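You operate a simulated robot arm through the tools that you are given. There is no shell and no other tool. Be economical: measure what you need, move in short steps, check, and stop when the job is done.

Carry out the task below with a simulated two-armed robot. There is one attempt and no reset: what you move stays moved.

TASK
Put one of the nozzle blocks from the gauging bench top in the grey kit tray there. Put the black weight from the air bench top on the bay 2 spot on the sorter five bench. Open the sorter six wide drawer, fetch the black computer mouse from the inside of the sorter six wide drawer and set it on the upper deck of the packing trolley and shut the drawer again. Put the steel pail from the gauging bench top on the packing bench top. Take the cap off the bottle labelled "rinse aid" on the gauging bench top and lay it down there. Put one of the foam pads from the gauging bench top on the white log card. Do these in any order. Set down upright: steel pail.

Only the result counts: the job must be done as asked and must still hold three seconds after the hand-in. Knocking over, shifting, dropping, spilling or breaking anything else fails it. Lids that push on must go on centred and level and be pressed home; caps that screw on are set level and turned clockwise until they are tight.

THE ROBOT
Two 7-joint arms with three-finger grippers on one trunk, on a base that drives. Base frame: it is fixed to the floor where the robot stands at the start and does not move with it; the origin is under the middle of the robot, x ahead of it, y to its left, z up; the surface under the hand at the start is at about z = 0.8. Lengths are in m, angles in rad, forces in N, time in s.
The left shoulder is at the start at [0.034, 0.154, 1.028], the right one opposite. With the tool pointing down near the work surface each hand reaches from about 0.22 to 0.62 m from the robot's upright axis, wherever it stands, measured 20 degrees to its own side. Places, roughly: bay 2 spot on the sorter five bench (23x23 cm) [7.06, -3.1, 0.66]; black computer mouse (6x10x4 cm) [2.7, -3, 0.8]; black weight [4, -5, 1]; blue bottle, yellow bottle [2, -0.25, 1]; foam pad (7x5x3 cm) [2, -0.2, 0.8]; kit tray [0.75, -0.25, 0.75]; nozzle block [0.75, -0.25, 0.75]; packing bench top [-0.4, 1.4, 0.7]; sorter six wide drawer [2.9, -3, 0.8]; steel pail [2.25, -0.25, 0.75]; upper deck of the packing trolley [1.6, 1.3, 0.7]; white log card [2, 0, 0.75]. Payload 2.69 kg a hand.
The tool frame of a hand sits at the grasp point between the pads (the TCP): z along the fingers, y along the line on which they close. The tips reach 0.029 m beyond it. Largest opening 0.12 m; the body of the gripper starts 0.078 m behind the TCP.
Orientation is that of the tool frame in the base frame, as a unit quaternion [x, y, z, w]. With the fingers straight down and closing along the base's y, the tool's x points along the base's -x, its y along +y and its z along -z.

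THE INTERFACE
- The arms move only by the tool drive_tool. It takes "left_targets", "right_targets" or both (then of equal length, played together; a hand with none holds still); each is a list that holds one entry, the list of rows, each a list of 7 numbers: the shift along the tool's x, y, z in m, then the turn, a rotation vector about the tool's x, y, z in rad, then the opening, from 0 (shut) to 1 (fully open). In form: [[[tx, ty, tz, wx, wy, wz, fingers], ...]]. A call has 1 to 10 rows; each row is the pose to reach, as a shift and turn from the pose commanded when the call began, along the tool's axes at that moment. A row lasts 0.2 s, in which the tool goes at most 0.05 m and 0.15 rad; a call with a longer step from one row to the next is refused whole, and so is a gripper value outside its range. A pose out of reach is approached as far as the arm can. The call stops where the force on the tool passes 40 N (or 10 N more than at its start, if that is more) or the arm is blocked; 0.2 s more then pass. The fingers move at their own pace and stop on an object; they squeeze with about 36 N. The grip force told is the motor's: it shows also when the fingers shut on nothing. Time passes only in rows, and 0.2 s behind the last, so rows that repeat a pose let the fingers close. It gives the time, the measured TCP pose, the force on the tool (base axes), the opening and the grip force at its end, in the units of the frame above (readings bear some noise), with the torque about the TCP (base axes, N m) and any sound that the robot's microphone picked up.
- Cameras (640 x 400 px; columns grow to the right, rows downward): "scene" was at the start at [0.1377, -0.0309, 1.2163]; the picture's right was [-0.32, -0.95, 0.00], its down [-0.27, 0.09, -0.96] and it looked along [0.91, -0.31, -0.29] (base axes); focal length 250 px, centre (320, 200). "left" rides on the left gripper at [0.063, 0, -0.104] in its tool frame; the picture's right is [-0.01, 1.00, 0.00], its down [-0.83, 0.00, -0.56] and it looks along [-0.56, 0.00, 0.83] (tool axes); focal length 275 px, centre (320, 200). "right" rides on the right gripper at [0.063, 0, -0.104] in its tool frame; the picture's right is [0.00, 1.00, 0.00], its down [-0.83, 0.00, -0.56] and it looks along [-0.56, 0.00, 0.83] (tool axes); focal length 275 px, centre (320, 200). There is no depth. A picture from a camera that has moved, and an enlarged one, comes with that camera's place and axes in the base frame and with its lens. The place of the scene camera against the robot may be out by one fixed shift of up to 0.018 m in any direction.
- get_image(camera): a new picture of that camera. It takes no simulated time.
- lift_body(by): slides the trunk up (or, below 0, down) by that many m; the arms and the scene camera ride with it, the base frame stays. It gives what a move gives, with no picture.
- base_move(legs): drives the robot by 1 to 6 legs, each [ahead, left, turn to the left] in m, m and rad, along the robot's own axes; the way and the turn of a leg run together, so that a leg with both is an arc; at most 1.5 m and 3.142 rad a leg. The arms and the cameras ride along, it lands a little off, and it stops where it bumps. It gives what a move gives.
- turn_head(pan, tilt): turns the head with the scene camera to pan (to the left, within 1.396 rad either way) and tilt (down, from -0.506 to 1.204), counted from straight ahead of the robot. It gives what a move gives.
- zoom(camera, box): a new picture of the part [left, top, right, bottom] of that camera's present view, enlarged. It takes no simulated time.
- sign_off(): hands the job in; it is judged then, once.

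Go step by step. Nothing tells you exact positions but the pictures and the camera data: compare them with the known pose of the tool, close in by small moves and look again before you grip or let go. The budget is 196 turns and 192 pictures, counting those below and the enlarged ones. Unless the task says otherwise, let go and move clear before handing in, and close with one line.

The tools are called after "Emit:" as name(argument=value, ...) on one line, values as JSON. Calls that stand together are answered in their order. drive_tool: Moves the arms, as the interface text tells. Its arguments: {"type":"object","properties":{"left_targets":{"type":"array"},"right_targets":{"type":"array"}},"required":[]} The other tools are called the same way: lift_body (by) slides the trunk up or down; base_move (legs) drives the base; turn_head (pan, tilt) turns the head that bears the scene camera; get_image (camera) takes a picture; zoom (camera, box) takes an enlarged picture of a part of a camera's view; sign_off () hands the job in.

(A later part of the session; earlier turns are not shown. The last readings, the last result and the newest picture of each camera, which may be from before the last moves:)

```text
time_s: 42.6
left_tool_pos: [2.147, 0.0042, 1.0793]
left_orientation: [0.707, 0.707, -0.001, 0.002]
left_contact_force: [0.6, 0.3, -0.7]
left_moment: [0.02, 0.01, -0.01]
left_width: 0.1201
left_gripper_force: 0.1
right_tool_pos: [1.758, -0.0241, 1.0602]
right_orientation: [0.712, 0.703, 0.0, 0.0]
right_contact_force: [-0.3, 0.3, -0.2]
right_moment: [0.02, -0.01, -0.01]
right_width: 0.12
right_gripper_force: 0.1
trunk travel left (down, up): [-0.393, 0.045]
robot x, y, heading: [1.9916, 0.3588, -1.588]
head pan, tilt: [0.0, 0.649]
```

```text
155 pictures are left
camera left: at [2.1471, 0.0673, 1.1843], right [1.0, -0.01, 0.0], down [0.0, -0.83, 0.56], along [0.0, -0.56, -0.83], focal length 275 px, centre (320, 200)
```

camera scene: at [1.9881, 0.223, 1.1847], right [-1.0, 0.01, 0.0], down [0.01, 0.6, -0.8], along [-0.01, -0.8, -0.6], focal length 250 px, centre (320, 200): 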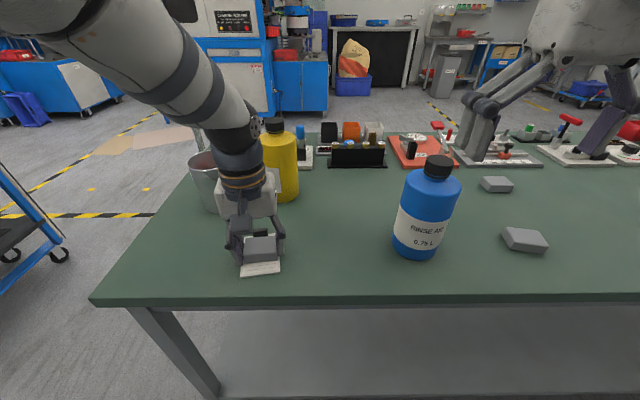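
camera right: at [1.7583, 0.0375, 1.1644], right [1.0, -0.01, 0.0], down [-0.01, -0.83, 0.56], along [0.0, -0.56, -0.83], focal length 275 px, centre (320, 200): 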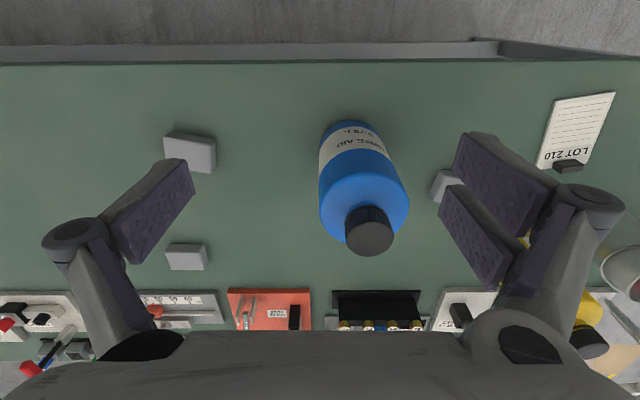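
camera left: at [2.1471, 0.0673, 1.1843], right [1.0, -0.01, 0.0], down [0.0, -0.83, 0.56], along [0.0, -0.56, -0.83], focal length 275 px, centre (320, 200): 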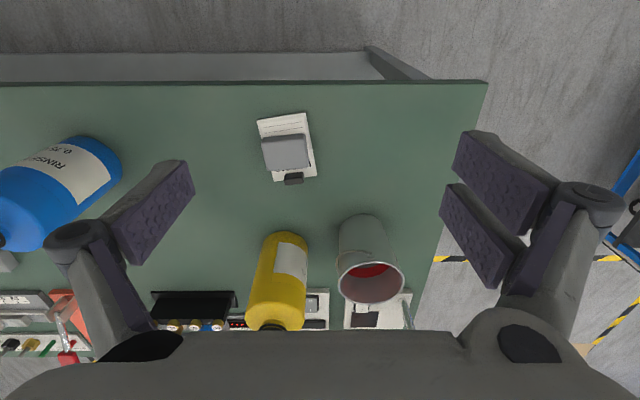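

The pad lies flat on the card. For the cap, my plan is to hold the bottle body with the left hand and unscrew from above with the right. I'll raise the trunk and centre the robot on the bottle.

Emit:
lift_body(by=0.044)

Emit:
base_move(legs=[[0, 0, 0.017], [0.02, -0.19, 0]])

Emit:
drive_tool(left_targets=[[[-0.003, 0, 0, 0.048, -0.1155, 0.0684, 1], [-0.006, 0, 0, 0.0957, -0.231, 0.1367, 1], [-0.009, 0, 0, 0.1436, -0.3465, 0.205, 1], [-0.012, 0, 0, 0.1914, -0.462, 0.2734, 1], [-0.015, 0, 0, 0.2393, -0.5775, 0.3418, 1], [-0.018, 0, 0, 0.2871, -0.693, 0.41, 1], [-0.021, 0, 0, 0.335, -0.8085, 0.4785, 1], [-0.024, 0, 0, 0.3828, -0.924, 0.5469, 1], [-0.027, 0, 0, 0.4307, -1.0395, 0.6152, 1], [-0.03, 0, 0, 0.4785, -1.155, 0.6836, 1]]])

Emit:
get_image(camera="scene")

Emit:
get_image(camera="left")

Emit:
get_image(camera="right")

```text
time_s: 43.5
left_tool_pos: [2.1469, 0.0006, 1.1219]
left_orientation: [0.707, 0.707, 0.0, -0.001]
left_contact_force: [0.5, -0.1, -1.2]
left_moment: [0.05, 0.01, 0.02]
left_width: 0.12
left_gripper_force: 0.1
right_tool_pos: [1.7593, -0.0261, 1.1017]
right_orientation: [0.711, 0.703, 0.0, 0.0]
right_contact_force: [0.3, 0.1, -0.7]
right_moment: [0.02, -0.02, 0.06]
right_width: 0.1196
right_gripper_force: 0.0
trunk travel left (down, up): [-0.437, 0.001]
robot x, y, heading: [1.9907, 0.3609, -1.583]
head pan, tilt: [0.0, 0.649]
```

```text
time_s: 45.9
left_tool_pos: [1.9655, -0.0166, 1.1224]
left_orientation: [0.702, 0.712, 0.0, 0.001]
left_contact_force: [0.3, -0.3, -0.2]
left_moment: [0.03, -0.02, -0.01]
left_width: 0.1202
left_gripper_force: 0.0
right_tool_pos: [1.5796, -0.049, 1.1018]
right_orientation: [0.706, 0.708, 0.0, 0.0]
right_contact_force: [-1.0, -0.8, -0.1]
right_moment: [0.01, -0.03, 0.01]
right_width: 0.1201
right_gripper_force: 0.0
trunk travel left (down, up): [-0.437, 0.001]
robot x, y, heading: [1.8076, 0.3414, -1.57]
head pan, tilt: [0.0, 0.649]
```

```text
time_s: 48.0
left_tool_pos: [1.9665, -0.0455, 1.1227]
left_orientation: [0.754, 0.318, -0.529, 0.225]
left_contact_force: [-0.3, 0.8, -0.1]
left_moment: [0.0, -0.01, -0.01]
left_width: 0.1199
left_gripper_force: 0.1
right_tool_pos: [1.5801, -0.049, 1.1032]
right_orientation: [0.706, 0.709, 0.0, 0.001]
right_contact_force: [-0.4, 0.3, -0.3]
right_moment: [0.01, -0.01, -0.01]
right_width: 0.1202
right_gripper_force: 0.1
trunk travel left (down, up): [-0.437, 0.001]
robot x, y, heading: [1.8106, 0.3434, -1.566]
head pan, tilt: [0.0, 0.649]
```

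```text
154 pictures are left
camera scene: at [1.8053, 0.2491, 1.2322], right [-1.0, 0.0, 0.0], down [0.0, 0.6, -0.8], along [0.0, -0.8, -0.6], focal length 250 px, centre (320, 200)
```

scene: 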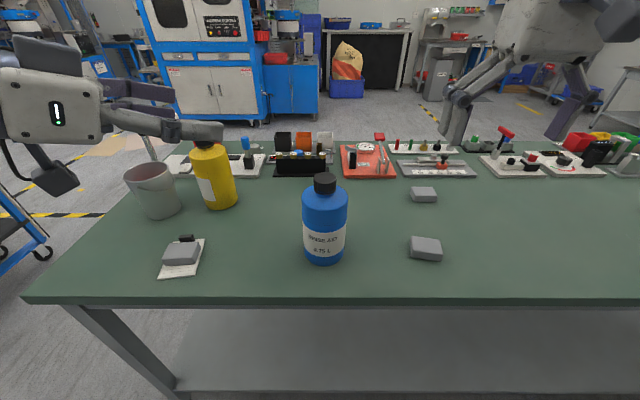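

```text
153 pictures are left
camera left: at [2.0505, 0.0399, 1.0987], right [0.71, -0.7, 0.01], down [0.16, 0.18, 0.97], along [-0.68, -0.69, 0.24], focal length 275 px, centre (320, 200)
```

left: 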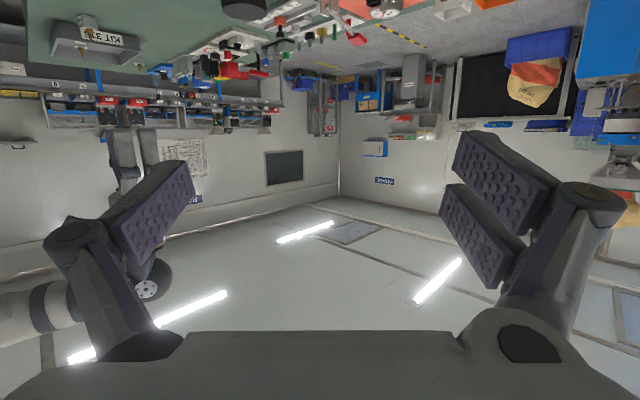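

```text
152 pictures are left
camera right: at [1.5786, 0.0135, 1.2085], right [1.0, 0.01, 0.0], down [0.01, -0.83, 0.56], along [0.0, -0.56, -0.83], focal length 275 px, centre (320, 200)
```

right: 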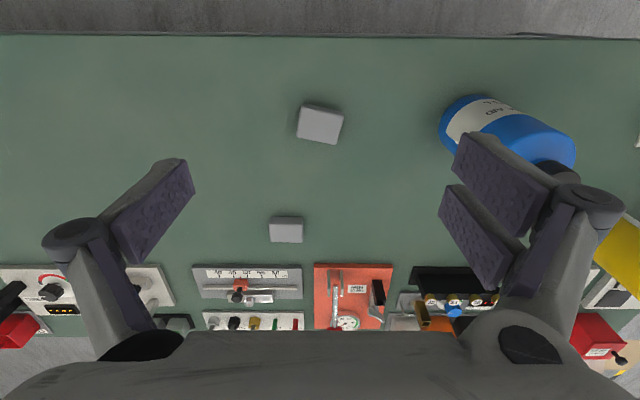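

The left hand is turned 45° inward and pitched 20° below horizontal, as planned. The bottle axis is at about (1.80, -0.12). I'll move to the pregrasp point.

Emit:
drive_tool(left_targets=[[[0.0295, -0.0136, 0.0226, 0, 0, 0, 1], [0.0589, -0.0273, 0.0452, 0, 0, 0, 1], [0.0884, -0.0409, 0.0678, 0, 0, 0, 1], [0.1178, -0.0546, 0.0904, 0, 0, 0, 1], [0.1473, -0.0682, 0.113, 0, 0, 0, 1]]])

Emit:
get_image(camera="scene")

Emit:
get_image(camera="left")

```text
time_s: 49.2
left_tool_pos: [1.877, -0.0391, 0.9472]
left_orientation: [0.753, 0.319, -0.53, 0.225]
left_contact_force: [-0.2, -0.6, 0.0]
left_moment: [-0.03, 0.02, -0.03]
left_width: 0.1197
left_gripper_force: 0.0
right_tool_pos: [1.5799, -0.0501, 1.1031]
right_orientation: [0.706, 0.708, -0.001, 0.001]
right_contact_force: [0.9, -0.4, -0.4]
right_moment: [0.0, -0.02, 0.01]
right_width: 0.1201
right_gripper_force: 0.1
trunk travel left (down, up): [-0.437, 0.001]
robot x, y, heading: [1.8055, 0.3391, -1.569]
head pan, tilt: [0.0, 0.649]
```

```text
151 pictures are left
camera scene: at [1.8051, 0.2487, 1.2321], right [-1.0, 0.0, 0.0], down [0.0, 0.6, -0.8], along [0.0, -0.8, -0.6], focal length 250 px, centre (320, 200)
```

scene: 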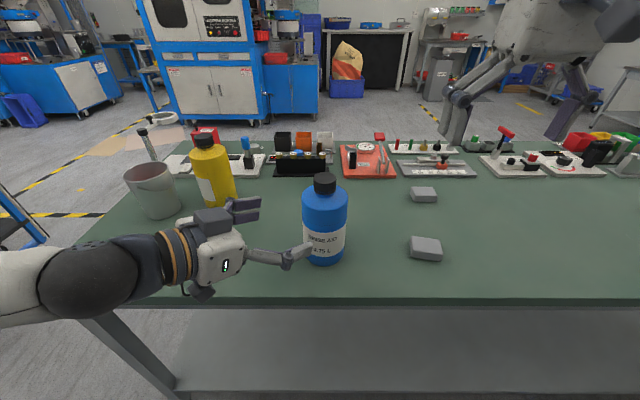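

```text
150 pictures are left
camera left: at [1.9595, 0.0452, 0.9236], right [0.72, -0.7, 0.0], down [0.16, 0.18, 0.97], along [-0.68, -0.69, 0.24], focal length 275 px, centre (320, 200)
```

left: 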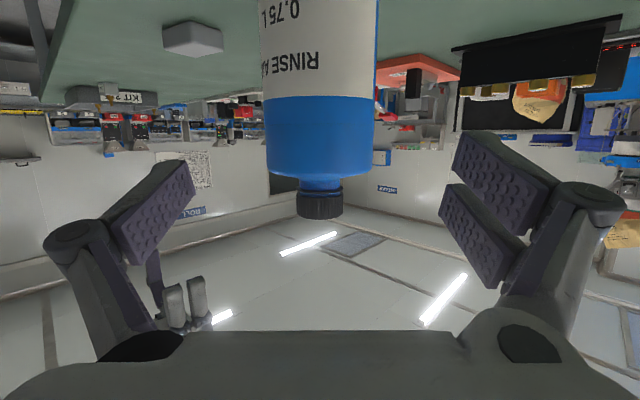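

The bottle is centred between the open fingers. I'll advance and close gently around the body.

Emit:
drive_tool(left_targets=[[[0, 0, 0.045, 0, 0, 0, 1], [0, 0, 0.085, 0, 0, 0, 1], [0, 0, 0.112, 0, 0, 0, 1]]])

Emit:
get_image(camera="left")

Emit:
zoom(camera="scene", box=[140, 150, 440, 330])

```text
time_s: 50.0
left_tool_pos: [1.8052, -0.1174, 0.9088]
left_orientation: [0.755, 0.318, -0.528, 0.223]
left_contact_force: [-0.1, 0.4, -0.1]
left_moment: [0.04, 0.0, 0.0]
left_width: 0.1198
left_gripper_force: 0.1
right_tool_pos: [1.5797, -0.0496, 1.1034]
right_orientation: [0.706, 0.708, 0.0, 0.001]
right_contact_force: [-0.8, 0.0, -0.4]
right_moment: [-0.03, 0.02, -0.01]
right_width: 0.1198
right_gripper_force: 0.1
trunk travel left (down, up): [-0.437, 0.001]
robot x, y, heading: [1.8059, 0.3418, -1.561]
head pan, tilt: [0.0, 0.649]
```

```text
149 pictures are left
camera left: at [1.8878, -0.0316, 0.8855], right [0.72, -0.7, 0.0], down [0.16, 0.17, 0.97], along [-0.68, -0.69, 0.24], focal length 275 px, centre (320, 200)
```

left: 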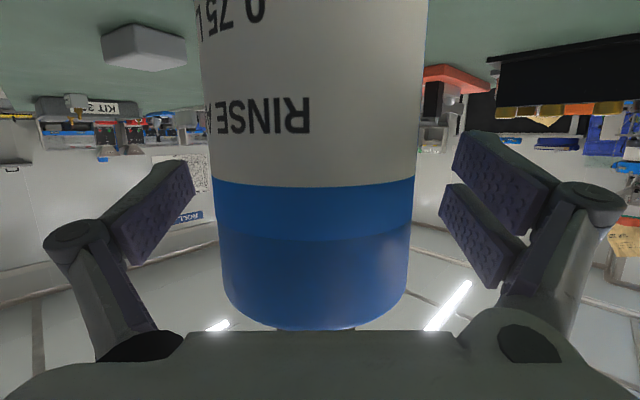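

```text
2.13 times, centred on (290, 240) of scene
camera zoom: at [1.8047, 0.2488, 1.2322], right [-1.0, 0.0, 0.0], down [0.0, 0.6, -0.8], along [0.0, -0.8, -0.6], focal length 533 px, centre (384, 115)
```

zoom: 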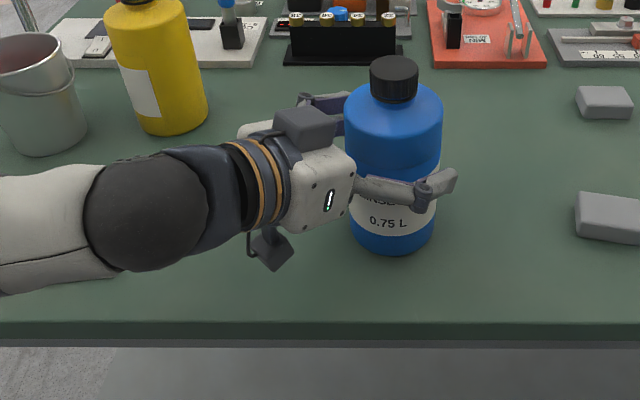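

Well placed, so I close on the bottle.

Emit:
drive_tool(left_targets=[[[0, -0.002, 0.003, 0, 0, 0, 0.75], [0, -0.002, 0.003, 0, 0, 0, 0.6], [0, -0.002, 0.003, 0, 0, 0, 0.6], [0, -0.002, 0.003, 0, 0, 0, 0.6]]])

Emit:
get_image(camera="left")

Emit:
get_image(camera="scene")

```text
time_s: 51.0
left_tool_pos: [1.8024, -0.1154, 0.9068]
left_orientation: [0.754, 0.319, -0.529, 0.224]
left_contact_force: [1.9, -2.1, -0.3]
left_moment: [-0.38, -0.42, 0.03]
left_width: 0.0841
left_gripper_force: 36.1
right_tool_pos: [1.5805, -0.0493, 1.1033]
right_orientation: [0.706, 0.708, 0.001, 0.0]
right_contact_force: [-0.6, -0.5, -0.1]
right_moment: [-0.03, -0.04, 0.0]
right_width: 0.12
right_gripper_force: 0.0
trunk travel left (down, up): [-0.437, 0.001]
robot x, y, heading: [1.8122, 0.3396, -1.567]
head pan, tilt: [0.0, 0.649]
```

```text
147 pictures are left
camera left: at [1.8852, -0.0306, 0.8841], right [0.72, -0.7, 0.01], down [0.16, 0.17, 0.97], along [-0.68, -0.69, 0.24], focal length 275 px, centre (320, 200)
```

left: 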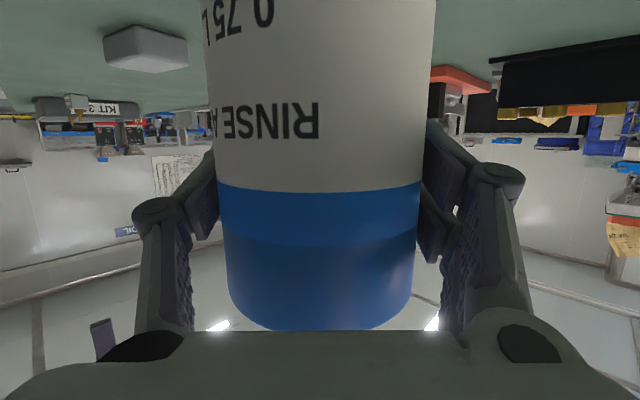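

```text
146 pictures are left
camera scene: at [1.8052, 0.249, 1.2322], right [-1.0, 0.0, 0.0], down [0.0, 0.6, -0.8], along [0.0, -0.8, -0.6], focal length 250 px, centre (320, 200)
```

scene: 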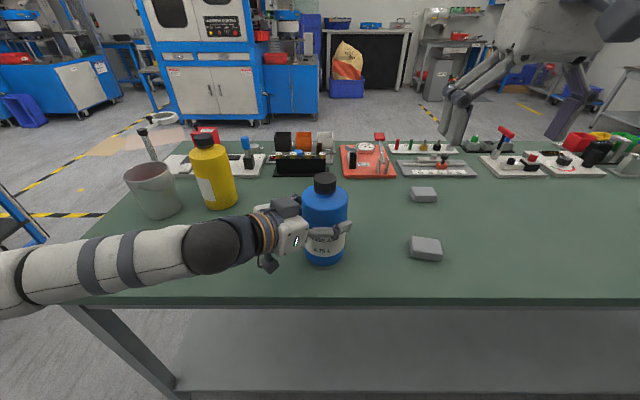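

The bottle is held (84 mm). Now the right hand moves above the cap.

Emit:
drive_tool(right_targets=[[[-0.014, 0.044, 0, 0, 0, 0, 0.7], [-0.028, 0.088, 0, 0, 0, 0, 0.7], [-0.042, 0.131, 0, 0, 0, 0, 0.7], [-0.056, 0.175, 0, 0, 0, 0, 0.7], [-0.07, 0.219, 0, 0, 0, 0, 0.7], [-0.07, 0.219, 0.03, 0, 0, 0, 0.7]]])

Emit:
get_image(camera="right")

Emit:
get_image(camera="scene")

```text
time_s: 52.5
left_tool_pos: [1.8025, -0.1166, 0.9062]
left_orientation: [0.754, 0.32, -0.528, 0.225]
left_contact_force: [1.5, -0.1, 0.1]
left_moment: [-0.26, -0.24, 0.05]
left_width: 0.0841
left_gripper_force: 35.8
right_tool_pos: [1.8025, -0.1195, 1.07]
right_orientation: [0.705, 0.709, 0.001, -0.001]
right_contact_force: [-0.5, -0.2, 0.0]
right_moment: [0.04, -0.02, 0.0]
right_width: 0.0838
right_gripper_force: 0.1
trunk travel left (down, up): [-0.437, 0.001]
robot x, y, heading: [1.8076, 0.337, -1.57]
head pan, tilt: [0.0, 0.649]
```

```text
145 pictures are left
camera right: at [1.8007, -0.0565, 1.1755], right [1.0, 0.01, 0.0], down [0.01, -0.83, 0.55], along [0.0, -0.55, -0.83], focal length 275 px, centre (320, 200)
```

right: 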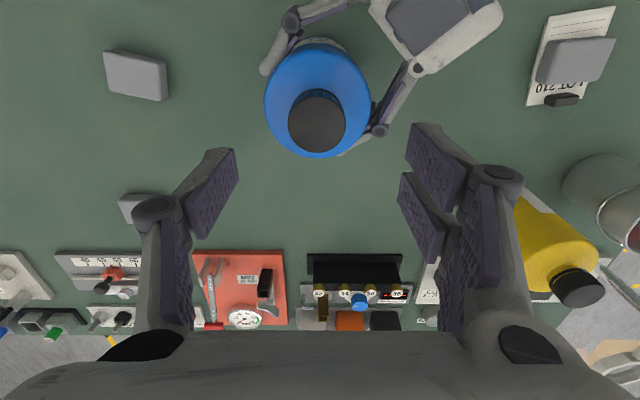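

```text
144 pictures are left
camera scene: at [1.8049, 0.2491, 1.2323], right [-1.0, 0.0, 0.0], down [0.0, 0.6, -0.8], along [0.0, -0.8, -0.6], focal length 250 px, centre (320, 200)
```

scene: 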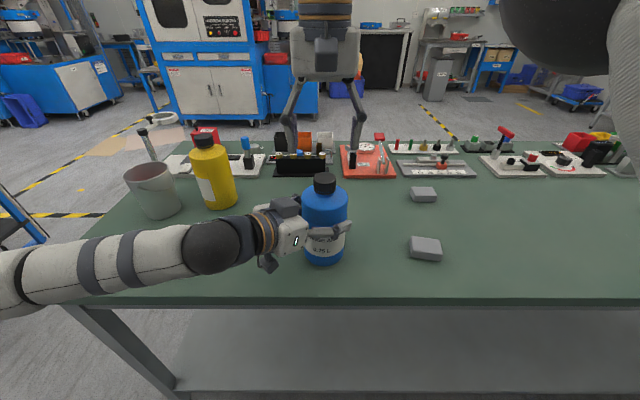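

Cap top centre is at about (1.797, -0.117, 0.988), 40 mm across. I'll pre-turn the wrist clockwise and descend around it.

Emit:
drive_tool(right_targets=[[[0.003, -0.005, 0, 0, 0, 0.14, 0.7], [0.003, -0.005, 0, 0, 0, 0.28, 0.7], [0.003, -0.005, 0, 0, 0, 0.42, 0.7], [0.003, -0.005, 0, 0, 0, 0.56, 0.7], [0.003, -0.005, 0.01, 0, 0, 0.7, 0.7], [0.003, -0.005, 0.03, 0, 0, 0.84, 0.7], [0.003, -0.005, 0.06, 0, 0, 0.9, 0.7]]])

Emit:
get_image(camera="right")

Emit:
zoom(camera="scene", box=[240, 110, 400, 270])

```text
time_s: 54.0
left_tool_pos: [1.8023, -0.1152, 0.9076]
left_orientation: [0.754, 0.319, -0.529, 0.224]
left_contact_force: [2.2, -1.2, 0.1]
left_moment: [-0.29, -0.47, 0.05]
left_width: 0.0841
left_gripper_force: 35.7
right_tool_pos: [1.7979, -0.1177, 1.0117]
right_orientation: [0.944, 0.33, 0.0, 0.001]
right_contact_force: [-0.4, -0.4, -1.0]
right_moment: [-0.02, 0.01, -0.02]
right_width: 0.0838
right_gripper_force: 0.0
trunk travel left (down, up): [-0.437, 0.001]
robot x, y, heading: [1.8072, 0.3408, -1.566]
head pan, tilt: [0.0, 0.649]
```

```text
143 pictures are left
camera right: at [1.845, -0.0789, 1.1169], right [0.63, -0.78, 0.0], down [-0.65, -0.52, 0.56], along [-0.43, -0.35, -0.83], focal length 275 px, centre (320, 200)
```

right: 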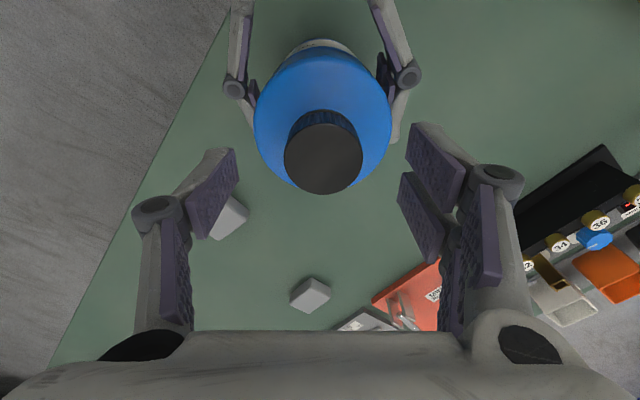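

```text
2.50 times, centred on (320, 190) of scene
camera zoom: at [1.8053, 0.249, 1.2322], right [-1.0, 0.0, 0.0], down [0.0, 0.6, -0.8], along [0.0, -0.8, -0.6], focal length 624 px, centre (320, 225)
```

zoom: 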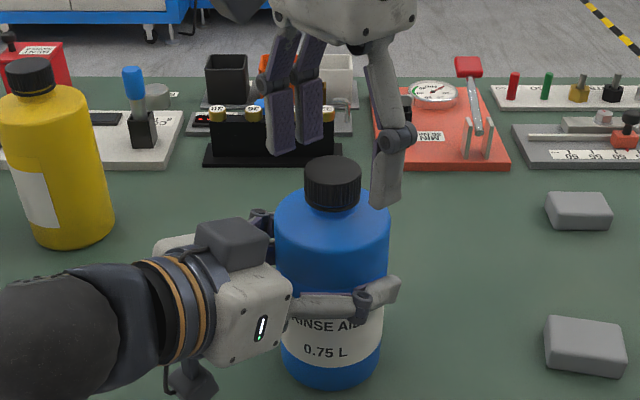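

The cap is centred. I'll lower onto it, close, and start turning counter-clockwise.

Emit:
drive_tool(right_targets=[[[0, 0.0, 0.028, 0, 0, 0, 0.7], [0, 0.0, 0.028, 0, 0, 0, 0.3], [0, 0.0, 0.028, 0, 0, 0, 0.2], [0, 0.0, 0.028, 0, 0, 0, 0.2], [0, 0.0, 0.028, 0, 0, -0.14, 0.2], [0, 0.0, 0.028, 0, 0, -0.28, 0.2], [0, 0.0, 0.0275, 0, 0, -0.42, 0.2], [0, 0.0, 0.0275, 0, 0, -0.56, 0.2]]])

Emit:
zoom(camera="scene", box=[240, 110, 400, 270])

Emit:
get_image(camera="right")

```text
time_s: 55.9
left_tool_pos: [1.7993, -0.1134, 0.9075]
left_orientation: [0.755, 0.317, -0.53, 0.221]
left_contact_force: [-19.3, 26.2, -0.2]
left_moment: [-1.42, -0.84, -0.03]
left_width: 0.0843
left_gripper_force: 36.2
right_tool_pos: [1.7953, -0.1177, 0.9852]
right_orientation: [0.815, 0.58, 0.0, 0.004]
right_contact_force: [17.9, -25.2, 2.3]
right_moment: [-0.32, -0.19, -0.07]
right_width: 0.0379
right_gripper_force: 36.8
trunk travel left (down, up): [-0.437, 0.001]
robot x, y, heading: [1.81, 0.3403, -1.568]
head pan, tilt: [0.0, 0.649]
```

```text
2.50 times, centred on (320, 190) of scene
camera zoom: at [1.8047, 0.249, 1.2322], right [-1.0, 0.0, 0.0], down [0.0, 0.6, -0.8], along [0.0, -0.8, -0.6], focal length 624 px, centre (320, 225)
```

zoom: 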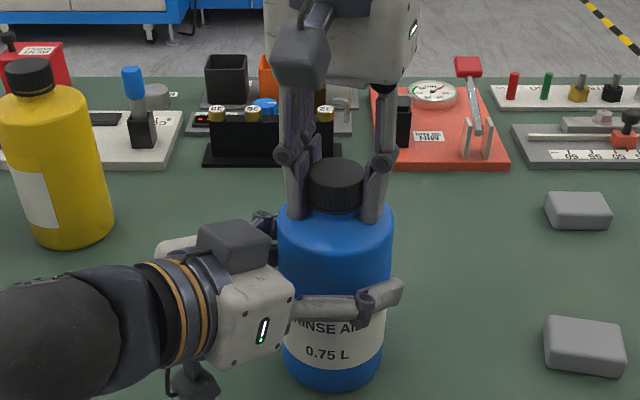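

```text
140 pictures are left
camera right: at [1.8139, -0.0568, 1.0902], right [0.95, -0.32, 0.01], down [-0.27, -0.78, 0.56], along [-0.18, -0.53, -0.83], focal length 275 px, centre (320, 200)
```

right: 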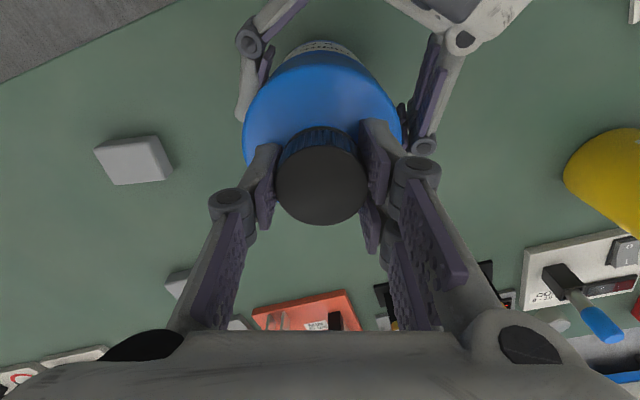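

The cap is turning, but about 31 N of sideways force has built up between the hands. I'll shift the right hand a few mm to relieve it and keep turning.

Emit:
drive_tool(right_targets=[[[-0.001, 0.002, 0, 0, 0, 0, 0.2], [-0.0019, 0.0038, 0, 0, 0, 0, 0.2]]])

```text
time_s: 56.5
left_tool_pos: [1.8019, -0.1151, 0.9063]
left_orientation: [0.754, 0.32, -0.528, 0.223]
left_contact_force: [-14.9, 18.0, 0.2]
left_moment: [-0.26, -0.49, -0.08]
left_width: 0.0842
left_gripper_force: 35.7
right_tool_pos: [1.7977, -0.1177, 0.985]
right_orientation: [0.816, 0.578, 0.0, 0.001]
right_contact_force: [13.9, -15.6, 7.2]
right_moment: [-0.31, -0.27, -0.02]
right_width: 0.0375
right_gripper_force: 35.7
trunk travel left (down, up): [-0.437, 0.001]
robot x, y, heading: [1.8096, 0.339, -1.57]
head pan, tilt: [0.0, 0.649]
```

That helped. One more correction, then I'll continue turning.

Emit:
drive_tool(right_targets=[[[-0.0026, 0.005, 0, 0, 0, 0, 0.2], [-0.0026, 0.005, 0, 0, 0, -0.14, 0.2], [-0.0026, 0.005, -0.0005, 0, 0, -0.28, 0.2], [-0.0026, 0.005, -0.0005, 0, 0, -0.42, 0.2], [-0.0026, 0.005, -0.001, 0, 0, -0.56, 0.2]]])

Emit:
zoom(camera="scene", box=[240, 110, 400, 270])

```text
time_s: 57.6
left_tool_pos: [1.8044, -0.1181, 0.9069]
left_orientation: [0.753, 0.32, -0.529, 0.225]
left_contact_force: [3.4, -10.2, 1.1]
left_moment: [0.5, 0.12, 0.11]
left_width: 0.0843
left_gripper_force: 35.7
right_tool_pos: [1.7995, -0.1223, 0.9866]
right_orientation: [0.623, 0.782, 0.001, -0.001]
right_contact_force: [-3.6, 9.3, -0.5]
right_moment: [0.01, 0.16, 0.0]
right_width: 0.0373
right_gripper_force: 36.2
trunk travel left (down, up): [-0.437, 0.001]
robot x, y, heading: [1.807, 0.3392, -1.565]
head pan, tilt: [0.0, 0.649]
```

```text
2.50 times, centred on (320, 190) of scene
camera zoom: at [1.8051, 0.2488, 1.2322], right [-1.0, 0.0, 0.0], down [0.0, 0.6, -0.8], along [0.0, -0.8, -0.6], focal length 624 px, centre (320, 225)
```

zoom: 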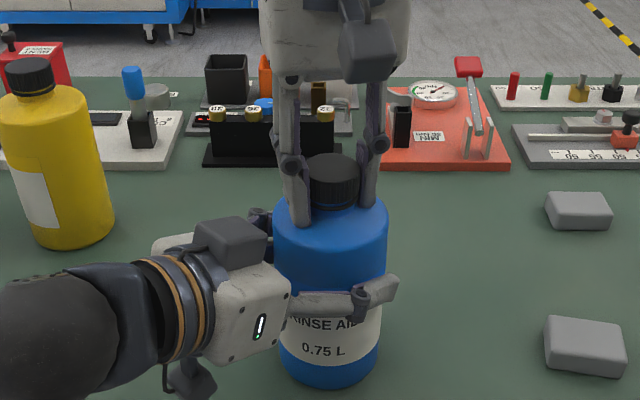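

Forces are low now. I'll keep turning.

Emit:
drive_tool(right_targets=[[[0.0005, 0, 0, 0, 0, -0.14, 0.2], [0.0005, 0, 0, 0, 0, -0.28, 0.2], [0.0005, 0, -0.0005, 0, 0, -0.42, 0.2], [0.0005, 0, -0.0005, 0, 0, -0.56, 0.2], [0.0005, 0, -0.001, 0, 0, -0.7, 0.2], [0.0005, 0, -0.001, 0, 0, -0.84, 0.2], [0.0005, 0, -0.001, 0, 0, -0.98, 0.2]]])

Emit:
zoom(camera="scene", box=[240, 110, 400, 270])

Emit:
get_image(camera="left")

```text
time_s: 59.2
left_tool_pos: [1.8023, -0.1168, 0.9081]
left_orientation: [0.754, 0.318, -0.529, 0.224]
left_contact_force: [-1.3, -29.4, 0.1]
left_moment: [1.0, -0.01, 0.15]
left_width: 0.084
left_gripper_force: 36.1
right_tool_pos: [1.8004, -0.1221, 0.9865]
right_orientation: [0.181, 0.984, 0.001, 0.0]
right_contact_force: [2.4, 26.0, -0.9]
right_moment: [0.46, -0.22, -0.05]
right_width: 0.0373
right_gripper_force: 36.2
trunk travel left (down, up): [-0.437, 0.001]
robot x, y, heading: [1.8066, 0.3383, -1.565]
head pan, tilt: [0.0, 0.649]
```

```text
2.50 times, centred on (320, 190) of scene
camera zoom: at [1.8051, 0.249, 1.2323], right [-1.0, 0.0, 0.0], down [0.0, 0.6, -0.8], along [0.0, -0.8, -0.6], focal length 624 px, centre (320, 225)
```

zoom: 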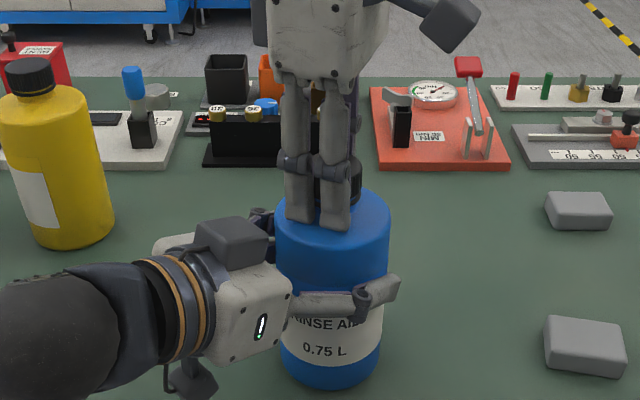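

```text
137 pictures are left
camera left: at [1.8851, -0.0311, 0.8847], right [0.72, -0.7, 0.01], down [0.16, 0.18, 0.97], along [-0.68, -0.7, 0.24], focal length 275 px, centre (320, 200)
```

left: 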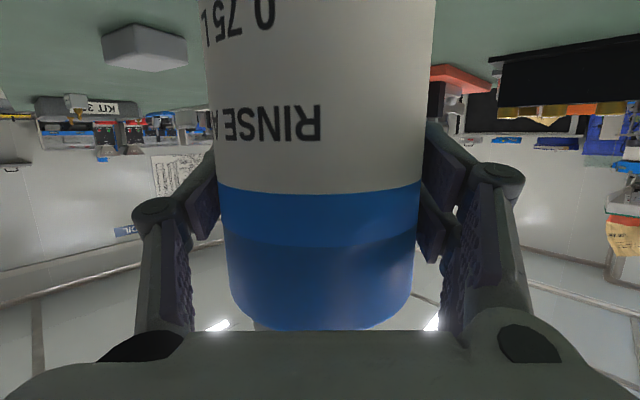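

The cap turned about 2.1 rad and the bottle stayed still. I'll open, turn the wrist back, and re-grip.

Emit:
drive_tool(right_targets=[[[0, 0.002, 0, 0, 0, 0, 0.6], [0, 0.002, 0, 0, 0, 0, 0.7], [0, 0.002, 0, 0, 0, 0.14, 0.7], [0, 0.002, 0, 0, 0, 0.28, 0.7], [0, 0.002, 0, 0, 0, 0.42, 0.7], [0, 0.002, 0, 0, 0, 0.56, 0.7], [0, 0.002, 0, 0, 0, 0.7, 0.7], [0, 0.002, 0, 0, 0, 0.84, 0.7], [0, 0.002, 0, 0, 0, 0.98, 0.7], [0, 0.002, 0, 0, 0, 1.12, 0.7]]])

Emit:
get_image(camera="right")

Emit:
zoom(camera="scene", box=[240, 110, 400, 270])

```text
time_s: 61.5
left_tool_pos: [1.8015, -0.1158, 0.9081]
left_orientation: [0.755, 0.317, -0.529, 0.223]
left_contact_force: [-2.9, 3.5, 4.5]
left_moment: [-0.2, 0.43, -0.13]
left_width: 0.0839
left_gripper_force: 35.3
right_tool_pos: [1.8011, -0.1214, 0.9888]
right_orientation: [0.678, 0.735, 0.0, 0.001]
right_contact_force: [1.0, 0.6, -0.5]
right_moment: [0.0, -0.01, 0.01]
right_width: 0.084
right_gripper_force: 0.0
trunk travel left (down, up): [-0.437, 0.001]
robot x, y, heading: [1.8066, 0.3409, -1.566]
head pan, tilt: [0.0, 0.649]
```

```text
136 pictures are left
camera right: at [1.7948, -0.0571, 1.0936], right [1.0, 0.09, 0.0], down [0.07, -0.83, 0.56], along [0.05, -0.55, -0.83], focal length 275 px, centre (320, 200)
```

right: 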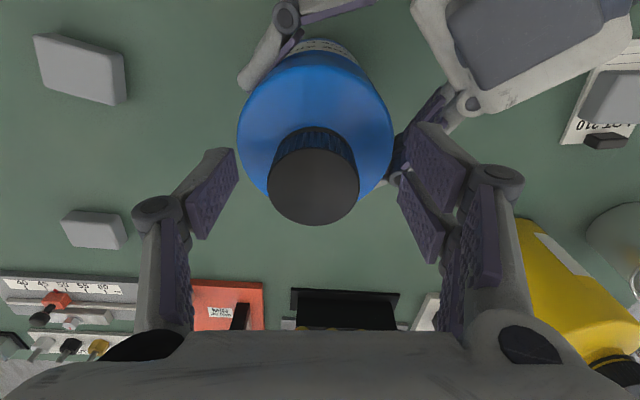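

```text
2.50 times, centred on (320, 190) of scene
camera zoom: at [1.8047, 0.2498, 1.2323], right [-1.0, 0.0, 0.0], down [0.0, 0.6, -0.8], along [0.0, -0.8, -0.6], focal length 624 px, centre (320, 225)
```

zoom: 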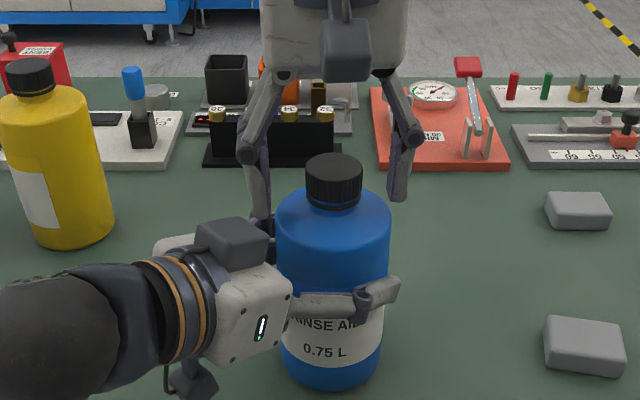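

The cap is centred at about (1.798, -0.120). I'll turn the wrist further clockwise and then re-grip.

Emit:
drive_tool(right_targets=[[[0.001, -0.003, 0, 0, 0, 0.14, 0.7], [0.001, -0.003, 0, 0, 0, 0.28, 0.7], [0.001, -0.003, 0, 0, 0, 0.42, 0.7], [0.001, -0.003, 0, 0, 0, 0.56, 0.7], [0.001, -0.003, 0, 0, 0, 0.7, 0.7], [0.001, -0.003, 0, 0, 0, 0.84, 0.7], [0.001, -0.003, 0, 0, 0, 0.98, 0.7], [0.001, -0.003, 0, 0, 0, 0.98, 0.3], [0.001, -0.003, 0, 0, 0, 0.98, 0.2], [0.001, -0.003, 0, 0, 0, 0.98, 0.2]]])

Emit:
drive_tool(right_targets=[[[0, 0, 0, 0, 0, -0.14, 0.2], [0, 0, 0, 0, 0, -0.28, 0.2], [0, 0, -0.0005, 0, 0, -0.42, 0.2], [0, 0, -0.0005, 0, 0, -0.56, 0.2], [0, 0, -0.0005, 0, 0, -0.7, 0.2], [0, 0, -0.001, 0, 0, -0.84, 0.2], [0, 0, -0.001, 0, 0, -0.98, 0.2]]])

```text
time_s: 63.6
left_tool_pos: [1.8023, -0.1147, 0.906]
left_orientation: [0.754, 0.318, -0.529, 0.224]
left_contact_force: [0.6, 2.1, 5.1]
left_moment: [-0.12, 0.62, -0.15]
left_width: 0.0838
left_gripper_force: 35.8
right_tool_pos: [1.7981, -0.1183, 0.9879]
right_orientation: [0.944, 0.33, -0.001, 0.0]
right_contact_force: [-4.1, 1.1, 0.9]
right_moment: [0.04, 0.06, 0.02]
right_width: 0.0381
right_gripper_force: 36.3
trunk travel left (down, up): [-0.437, 0.001]
robot x, y, heading: [1.8048, 0.3379, -1.571]
head pan, tilt: [0.0, 0.649]
```

```text
time_s: 65.2
left_tool_pos: [1.8007, -0.1154, 0.9075]
left_orientation: [0.754, 0.319, -0.529, 0.224]
left_contact_force: [2.2, 7.9, 4.1]
left_moment: [-0.89, -0.35, 0.16]
left_width: 0.0836
left_gripper_force: 35.8
right_tool_pos: [1.7987, -0.1189, 0.9884]
right_orientation: [0.675, 0.738, -0.001, 0.0]
right_contact_force: [0.5, -8.2, 0.0]
right_moment: [-0.12, -0.3, -0.01]
right_width: 0.0378
right_gripper_force: 36.1
trunk travel left (down, up): [-0.437, 0.001]
robot x, y, heading: [1.8031, 0.3387, -1.569]
head pan, tilt: [0.0, 0.649]
```

Smooth so far. I'll finish this turn and then test with a gentle lift.

Emit:
drive_tool(right_targets=[[[0, 0, 0, 0, 0, -0.14, 0.2], [0, 0, 0, 0, 0, -0.28, 0.2], [0, 0, -0.0005, 0, 0, -0.42, 0.2], [0, 0, -0.0005, 0, 0, -0.56, 0.2], [0, 0, -0.0005, 0, 0, -0.7, 0.2], [0, 0, -0.001, 0, 0, -0.84, 0.2], [0, 0, -0.001, 0, 0, -0.98, 0.2], [0, 0, -0.004, 0, 0, -0.98, 0.2], [0, 0, -0.006, 0, 0, -0.98, 0.2]]])

Emit:
zoom(camera="scene", box=[240, 110, 400, 270])

```text
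time_s: 67.2
left_tool_pos: [1.8005, -0.1148, 0.9089]
left_orientation: [0.753, 0.318, -0.531, 0.223]
left_contact_force: [-7.2, 6.4, 15.0]
left_moment: [0.03, -0.23, -0.05]
left_width: 0.084
left_gripper_force: 35.9
right_tool_pos: [1.798, -0.1198, 0.9918]
right_orientation: [0.251, 0.968, 0.001, -0.001]
right_contact_force: [6.7, -6.5, -23.7]
right_moment: [-0.59, -0.33, 0.03]
right_width: 0.0378
right_gripper_force: 35.7
trunk travel left (down, up): [-0.437, 0.001]
robot x, y, heading: [1.8078, 0.3422, -1.564]
head pan, tilt: [0.0, 0.649]
```

```text
2.50 times, centred on (320, 190) of scene
camera zoom: at [1.8049, 0.2483, 1.232], right [-1.0, 0.0, 0.0], down [0.0, 0.6, -0.8], along [0.0, -0.8, -0.6], focal length 624 px, centre (320, 225)
```

zoom: 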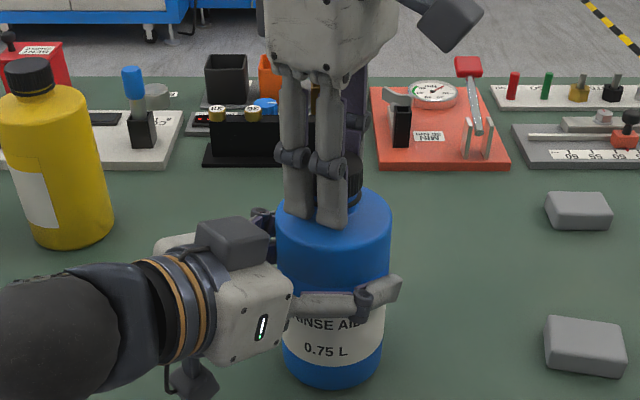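

The cap is still threaded, since the lift met 24 N. I'll relax the pull, check whether the bottle has turned, and repeat.

Emit:
drive_tool(right_targets=[[[0, 0, 0.005, 0, 0, 0, 0.2], [0, 0, 0.005, 0, 0, 0, 0.6], [0, 0, 0.005, 0, 0, 0, 0.7], [0, 0, 0.005, 0, 0, 0.14, 0.7], [0, 0, 0.005, 0, 0, 0.28, 0.7], [0, 0, 0.005, 0, 0, 0.42, 0.7], [0, 0, 0.005, 0, 0, 0.56, 0.7], [0, 0, 0.005, 0, 0, 0.7, 0.7], [0, 0, 0.005, 0, 0, 0.84, 0.7], [0, 0, 0.005, 0, 0, 0.98, 0.7]]])

Emit:
get_image(camera="left")

Emit:
get_image(camera="right")

Emit:
zoom(camera="scene", box=[240, 110, 400, 270])

```text
time_s: 69.5
left_tool_pos: [1.8023, -0.1163, 0.9076]
left_orientation: [0.754, 0.319, -0.529, 0.224]
left_contact_force: [3.5, -2.4, 2.5]
left_moment: [-0.67, -0.34, 0.18]
left_width: 0.084
left_gripper_force: 35.5
right_tool_pos: [1.8, -0.1195, 0.9891]
right_orientation: [0.678, 0.735, 0.0, 0.001]
right_contact_force: [0.3, 0.7, -0.2]
right_moment: [0.01, 0.02, 0.0]
right_width: 0.0841
right_gripper_force: 0.1
trunk travel left (down, up): [-0.437, 0.001]
robot x, y, heading: [1.8041, 0.3418, -1.567]
head pan, tilt: [0.0, 0.649]
```

```text
133 pictures are left
camera left: at [1.8852, -0.0304, 0.8842], right [0.72, -0.7, 0.0], down [0.16, 0.17, 0.97], along [-0.68, -0.69, 0.24], focal length 275 px, centre (320, 200)
```

left: 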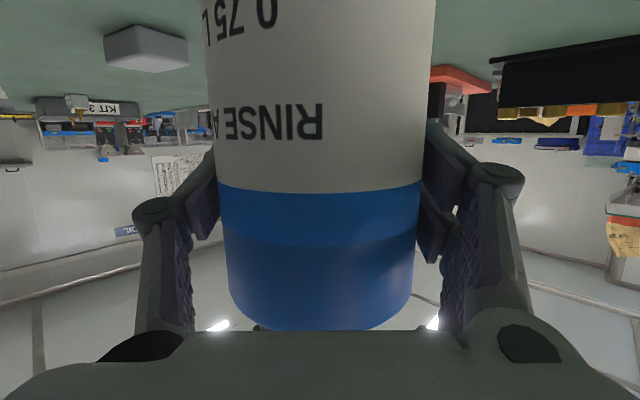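

```text
132 pictures are left
camera right: at [1.7927, -0.0571, 1.095], right [1.0, 0.09, 0.0], down [0.07, -0.83, 0.56], along [0.05, -0.55, -0.83], focal length 275 px, centre (320, 200)
```

right: 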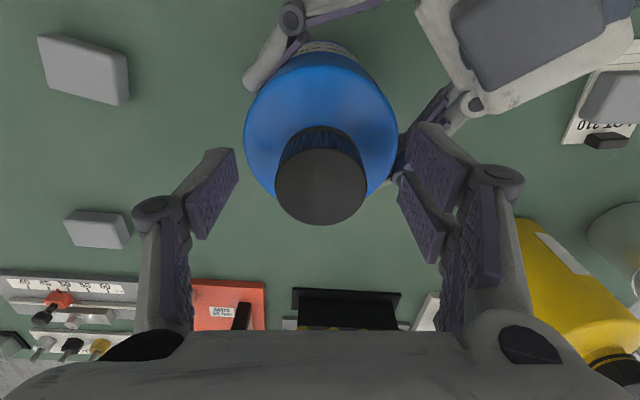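

```text
2.50 times, centred on (320, 190) of scene
camera zoom: at [1.8053, 0.2492, 1.2323], right [-1.0, 0.0, 0.0], down [0.0, 0.6, -0.8], along [0.0, -0.8, -0.6], focal length 624 px, centre (320, 225)
```

zoom: 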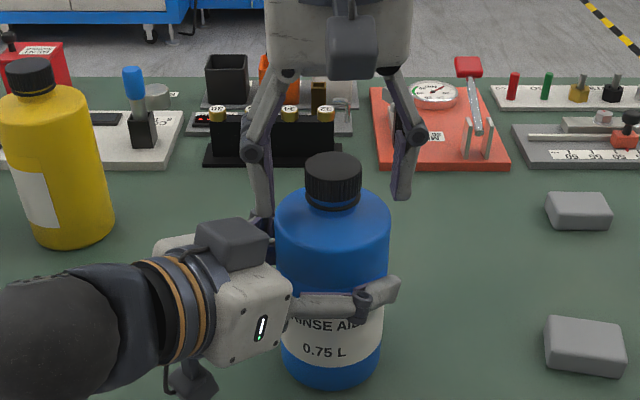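

A neck gap is now visible, so the cap is rising. One more unscrewing cycle.

Emit:
drive_tool(right_targets=[[[0, -0.001, 0, 0, 0, 0.14, 0.7], [0, -0.001, 0, 0, 0, 0.28, 0.7], [0, -0.001, -0.001, 0, 0, 0.42, 0.7], [0, -0.001, -0.002, 0, 0, 0.56, 0.7], [0, -0.001, -0.002, 0, 0, 0.7, 0.7], [0, -0.001, -0.002, 0, 0, 0.84, 0.7], [0, -0.001, -0.002, 0, 0, 0.98, 0.7], [0, -0.001, -0.002, 0, 0, 0.98, 0.3], [0, -0.001, -0.002, 0, 0, 0.98, 0.2], [0, -0.001, -0.002, 0, 0, 0.98, 0.2]]])

Emit:
drive_tool(right_targets=[[[0, 0, 0, 0, 0, -0.14, 0.2], [0, 0, 0, 0, 0, -0.28, 0.2], [0, 0, -0.0005, 0, 0, -0.42, 0.2], [0, 0, -0.0005, 0, 0, -0.56, 0.2], [0, 0, -0.0005, 0, 0, -0.7, 0.2], [0, 0, -0.001, 0, 0, -0.84, 0.2], [0, 0, -0.001, 0, 0, -0.98, 0.2]]])

Emit:
drive_tool(right_targets=[[[0, 0, 0, 0, 0, -0.14, 0.2], [0, 0, 0, 0, 0, -0.28, 0.2], [0, 0, -0.0005, 0, 0, -0.42, 0.2], [0, 0, -0.0005, 0, 0, -0.56, 0.2], [0, 0, -0.0005, 0, 0, -0.7, 0.2], [0, 0, -0.001, 0, 0, -0.84, 0.2], [0, 0, -0.001, 0, 0, -0.98, 0.2], [0, 0, -0.004, 0, 0, -0.98, 0.2], [0, 0, -0.006, 0, 0, -0.98, 0.2]]])

Emit:
zoom(camera="scene", box=[240, 110, 400, 270])

```text
time_s: 71.7
left_tool_pos: [1.802, -0.1154, 0.9075]
left_orientation: [0.754, 0.319, -0.529, 0.224]
left_contact_force: [2.5, -5.3, 0.7]
left_moment: [-0.06, 0.16, 0.09]
left_width: 0.0837
left_gripper_force: 36.2
right_tool_pos: [1.7976, -0.1195, 0.9915]
right_orientation: [0.944, 0.331, 0.0, -0.001]
right_contact_force: [-2.4, 5.0, 2.8]
right_moment: [0.11, 0.02, 0.01]
right_width: 0.038
right_gripper_force: 35.4
trunk travel left (down, up): [-0.437, 0.001]
robot x, y, heading: [1.8058, 0.3413, -1.571]
head pan, tilt: [0.0, 0.649]
```

```text
time_s: 73.2
left_tool_pos: [1.8019, -0.1164, 0.9067]
left_orientation: [0.754, 0.319, -0.529, 0.223]
left_contact_force: [1.4, 1.5, 0.7]
left_moment: [-0.41, -0.41, 0.12]
left_width: 0.0835
left_gripper_force: 36.5
right_tool_pos: [1.7984, -0.1193, 0.9928]
right_orientation: [0.675, 0.738, 0.0, 0.0]
right_contact_force: [1.2, -1.5, -1.0]
right_moment: [0.0, -0.03, -0.05]
right_width: 0.0381
right_gripper_force: 36.0
trunk travel left (down, up): [-0.437, 0.001]
robot x, y, heading: [1.8113, 0.341, -1.565]
head pan, tilt: [0.0, 0.649]
```

```text
time_s: 75.2
left_tool_pos: [1.8015, -0.1154, 0.9071]
left_orientation: [0.754, 0.319, -0.529, 0.223]
left_contact_force: [-13.3, 0.7, 2.2]
left_moment: [-0.14, -1.12, -0.04]
left_width: 0.0843
left_gripper_force: 36.2
right_tool_pos: [1.7988, -0.1194, 0.9986]
right_orientation: [0.249, 0.968, 0.001, 0.0]
right_contact_force: [13.3, -2.2, -9.5]
right_moment: [-0.06, -0.01, -0.02]
right_width: 0.038
right_gripper_force: 36.1
trunk travel left (down, up): [-0.437, 0.001]
robot x, y, heading: [1.8081, 0.3388, -1.567]
head pan, tilt: [0.0, 0.649]
```

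```text
2.50 times, centred on (320, 190) of scene
camera zoom: at [1.805, 0.2486, 1.2322], right [-1.0, 0.0, 0.0], down [0.0, 0.6, -0.8], along [0.0, -0.8, -0.6], focal length 624 px, centre (320, 225)
```

zoom: 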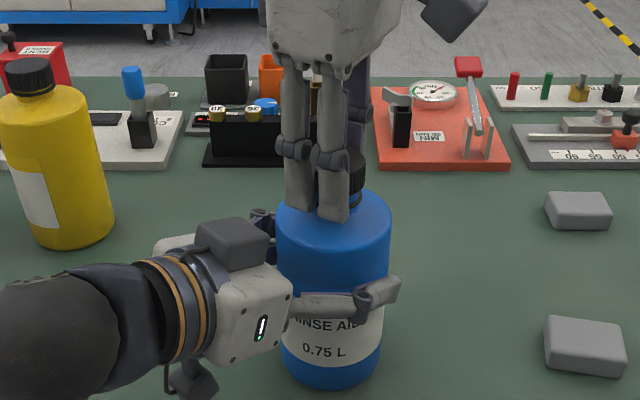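

The cap followed up to z 0.9986 with little resistance, so it is probably free. I'll lift further.

Emit:
drive_tool(right_targets=[[[0, 0, -0.005, 0, 0, 0, 0.2], [0, 0, -0.01, 0, 0, 0, 0.2], [0, 0, -0.02, 0, 0, 0, 0.2], [0, 0, -0.05, 0, 0, 0, 0.2]]])

Emit:
get_image(camera="scene")

Emit:
get_image(camera="right")

```text
time_s: 76.2
left_tool_pos: [1.8029, -0.1157, 0.9072]
left_orientation: [0.753, 0.32, -0.529, 0.226]
left_contact_force: [3.3, -0.9, 2.1]
left_moment: [-0.27, 0.01, 0.14]
left_width: 0.0839
left_gripper_force: 36.2
right_tool_pos: [1.797, -0.1202, 1.0512]
right_orientation: [0.251, 0.968, 0.0, 0.0]
right_contact_force: [0.4, 0.5, -0.4]
right_moment: [0.0, -0.02, 0.02]
right_width: 0.0382
right_gripper_force: 36.1
trunk travel left (down, up): [-0.437, 0.001]
robot x, y, heading: [1.8024, 0.339, -1.566]
head pan, tilt: [0.0, 0.649]
```

```text
129 pictures are left
camera scene: at [1.8053, 0.2493, 1.2323], right [-1.0, 0.0, 0.0], down [0.0, 0.6, -0.8], along [0.0, -0.8, -0.6], focal length 250 px, centre (320, 200)
```

scene: 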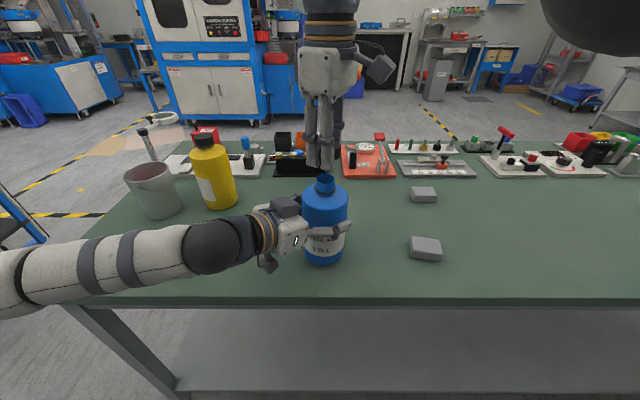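

```text
128 pictures are left
camera right: at [1.7397, -0.0895, 1.1563], right [0.48, 0.88, 0.0], down [0.73, -0.4, 0.56], along [0.49, -0.27, -0.83], focal length 275 px, centre (320, 200)
```

right: 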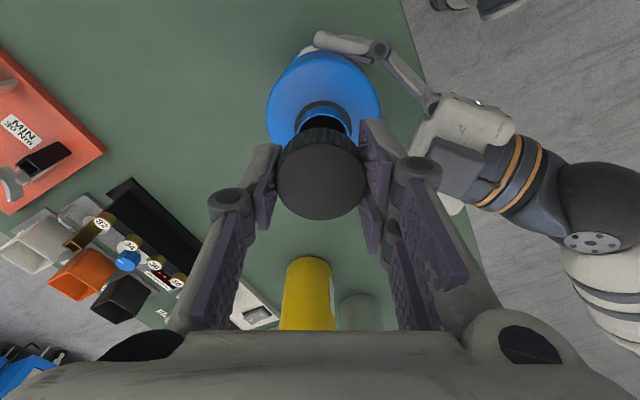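

The cap is off. I'll set it down at the free spot near (1.68, -0.20).

Emit:
drive_tool(right_targets=[[[0.016, -0.032, 0, 0, 0, 0, 0.2], [0.032, -0.064, 0, 0, 0, 0, 0.2], [0.048, -0.096, 0, 0, 0, 0, 0.2], [0.0643, -0.127, 0, 0, 0, 0, 0.2], [0.0643, -0.127, 0.045, 0, 0, 0, 0.2], [0.0643, -0.127, 0.09, 0, 0, 0, 0.2], [0.0643, -0.127, 0.135, 0, 0, 0, 0.2], [0.0643, -0.127, 0.175, 0, 0, 0, 0.2]]])

Emit:
get_image(camera="right")

Emit:
get_image(camera="scene")

```text
time_s: 78.0
left_tool_pos: [1.8011, -0.1152, 0.9075]
left_orientation: [0.754, 0.318, -0.53, 0.223]
left_contact_force: [-1.1, 0.9, 0.0]
left_moment: [-0.09, 0.35, -0.09]
left_width: 0.084
left_gripper_force: 35.9
right_tool_pos: [1.6833, -0.2136, 0.8728]
right_orientation: [0.25, 0.968, 0.001, 0.0]
right_contact_force: [-0.7, -0.5, 0.2]
right_moment: [-0.01, 0.01, 0.01]
right_width: 0.0382
right_gripper_force: 35.5
right hand out of reach, approached as far as the arm can: row 4, 5, 6, 7, 8
trunk travel left (down, up): [-0.437, 0.001]
robot x, y, heading: [1.8076, 0.3399, -1.564]
head pan, tilt: [0.0, 0.649]
```

```text
127 pictures are left
camera right: at [1.6276, -0.1845, 0.978], right [0.48, 0.88, 0.0], down [0.73, -0.4, 0.55], along [0.49, -0.27, -0.83], focal length 275 px, centre (320, 200)
```

right: 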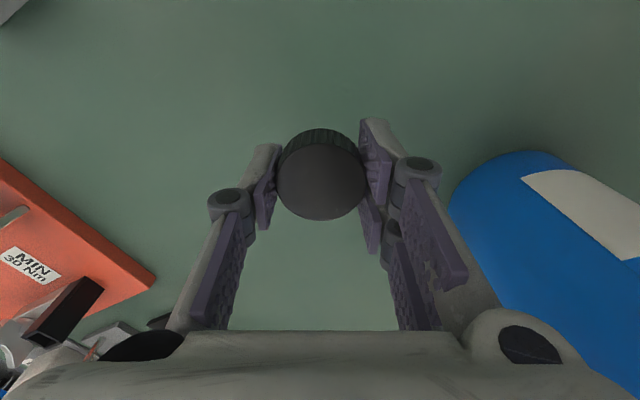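

```text
126 pictures are left
camera scene: at [1.8049, 0.2492, 1.2322], right [-1.0, 0.0, 0.0], down [0.0, 0.6, -0.8], along [0.0, -0.8, -0.6], focal length 250 px, centre (320, 200)
```

scene: 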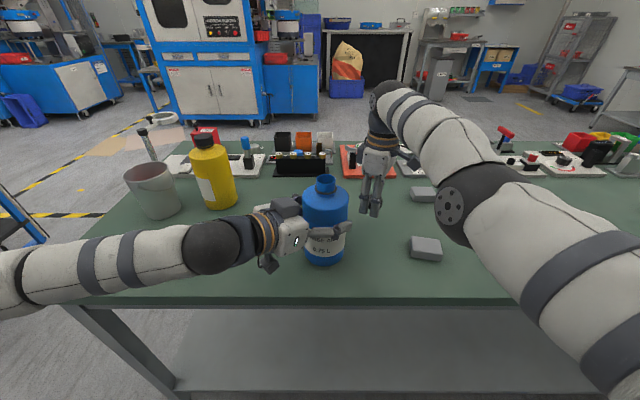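

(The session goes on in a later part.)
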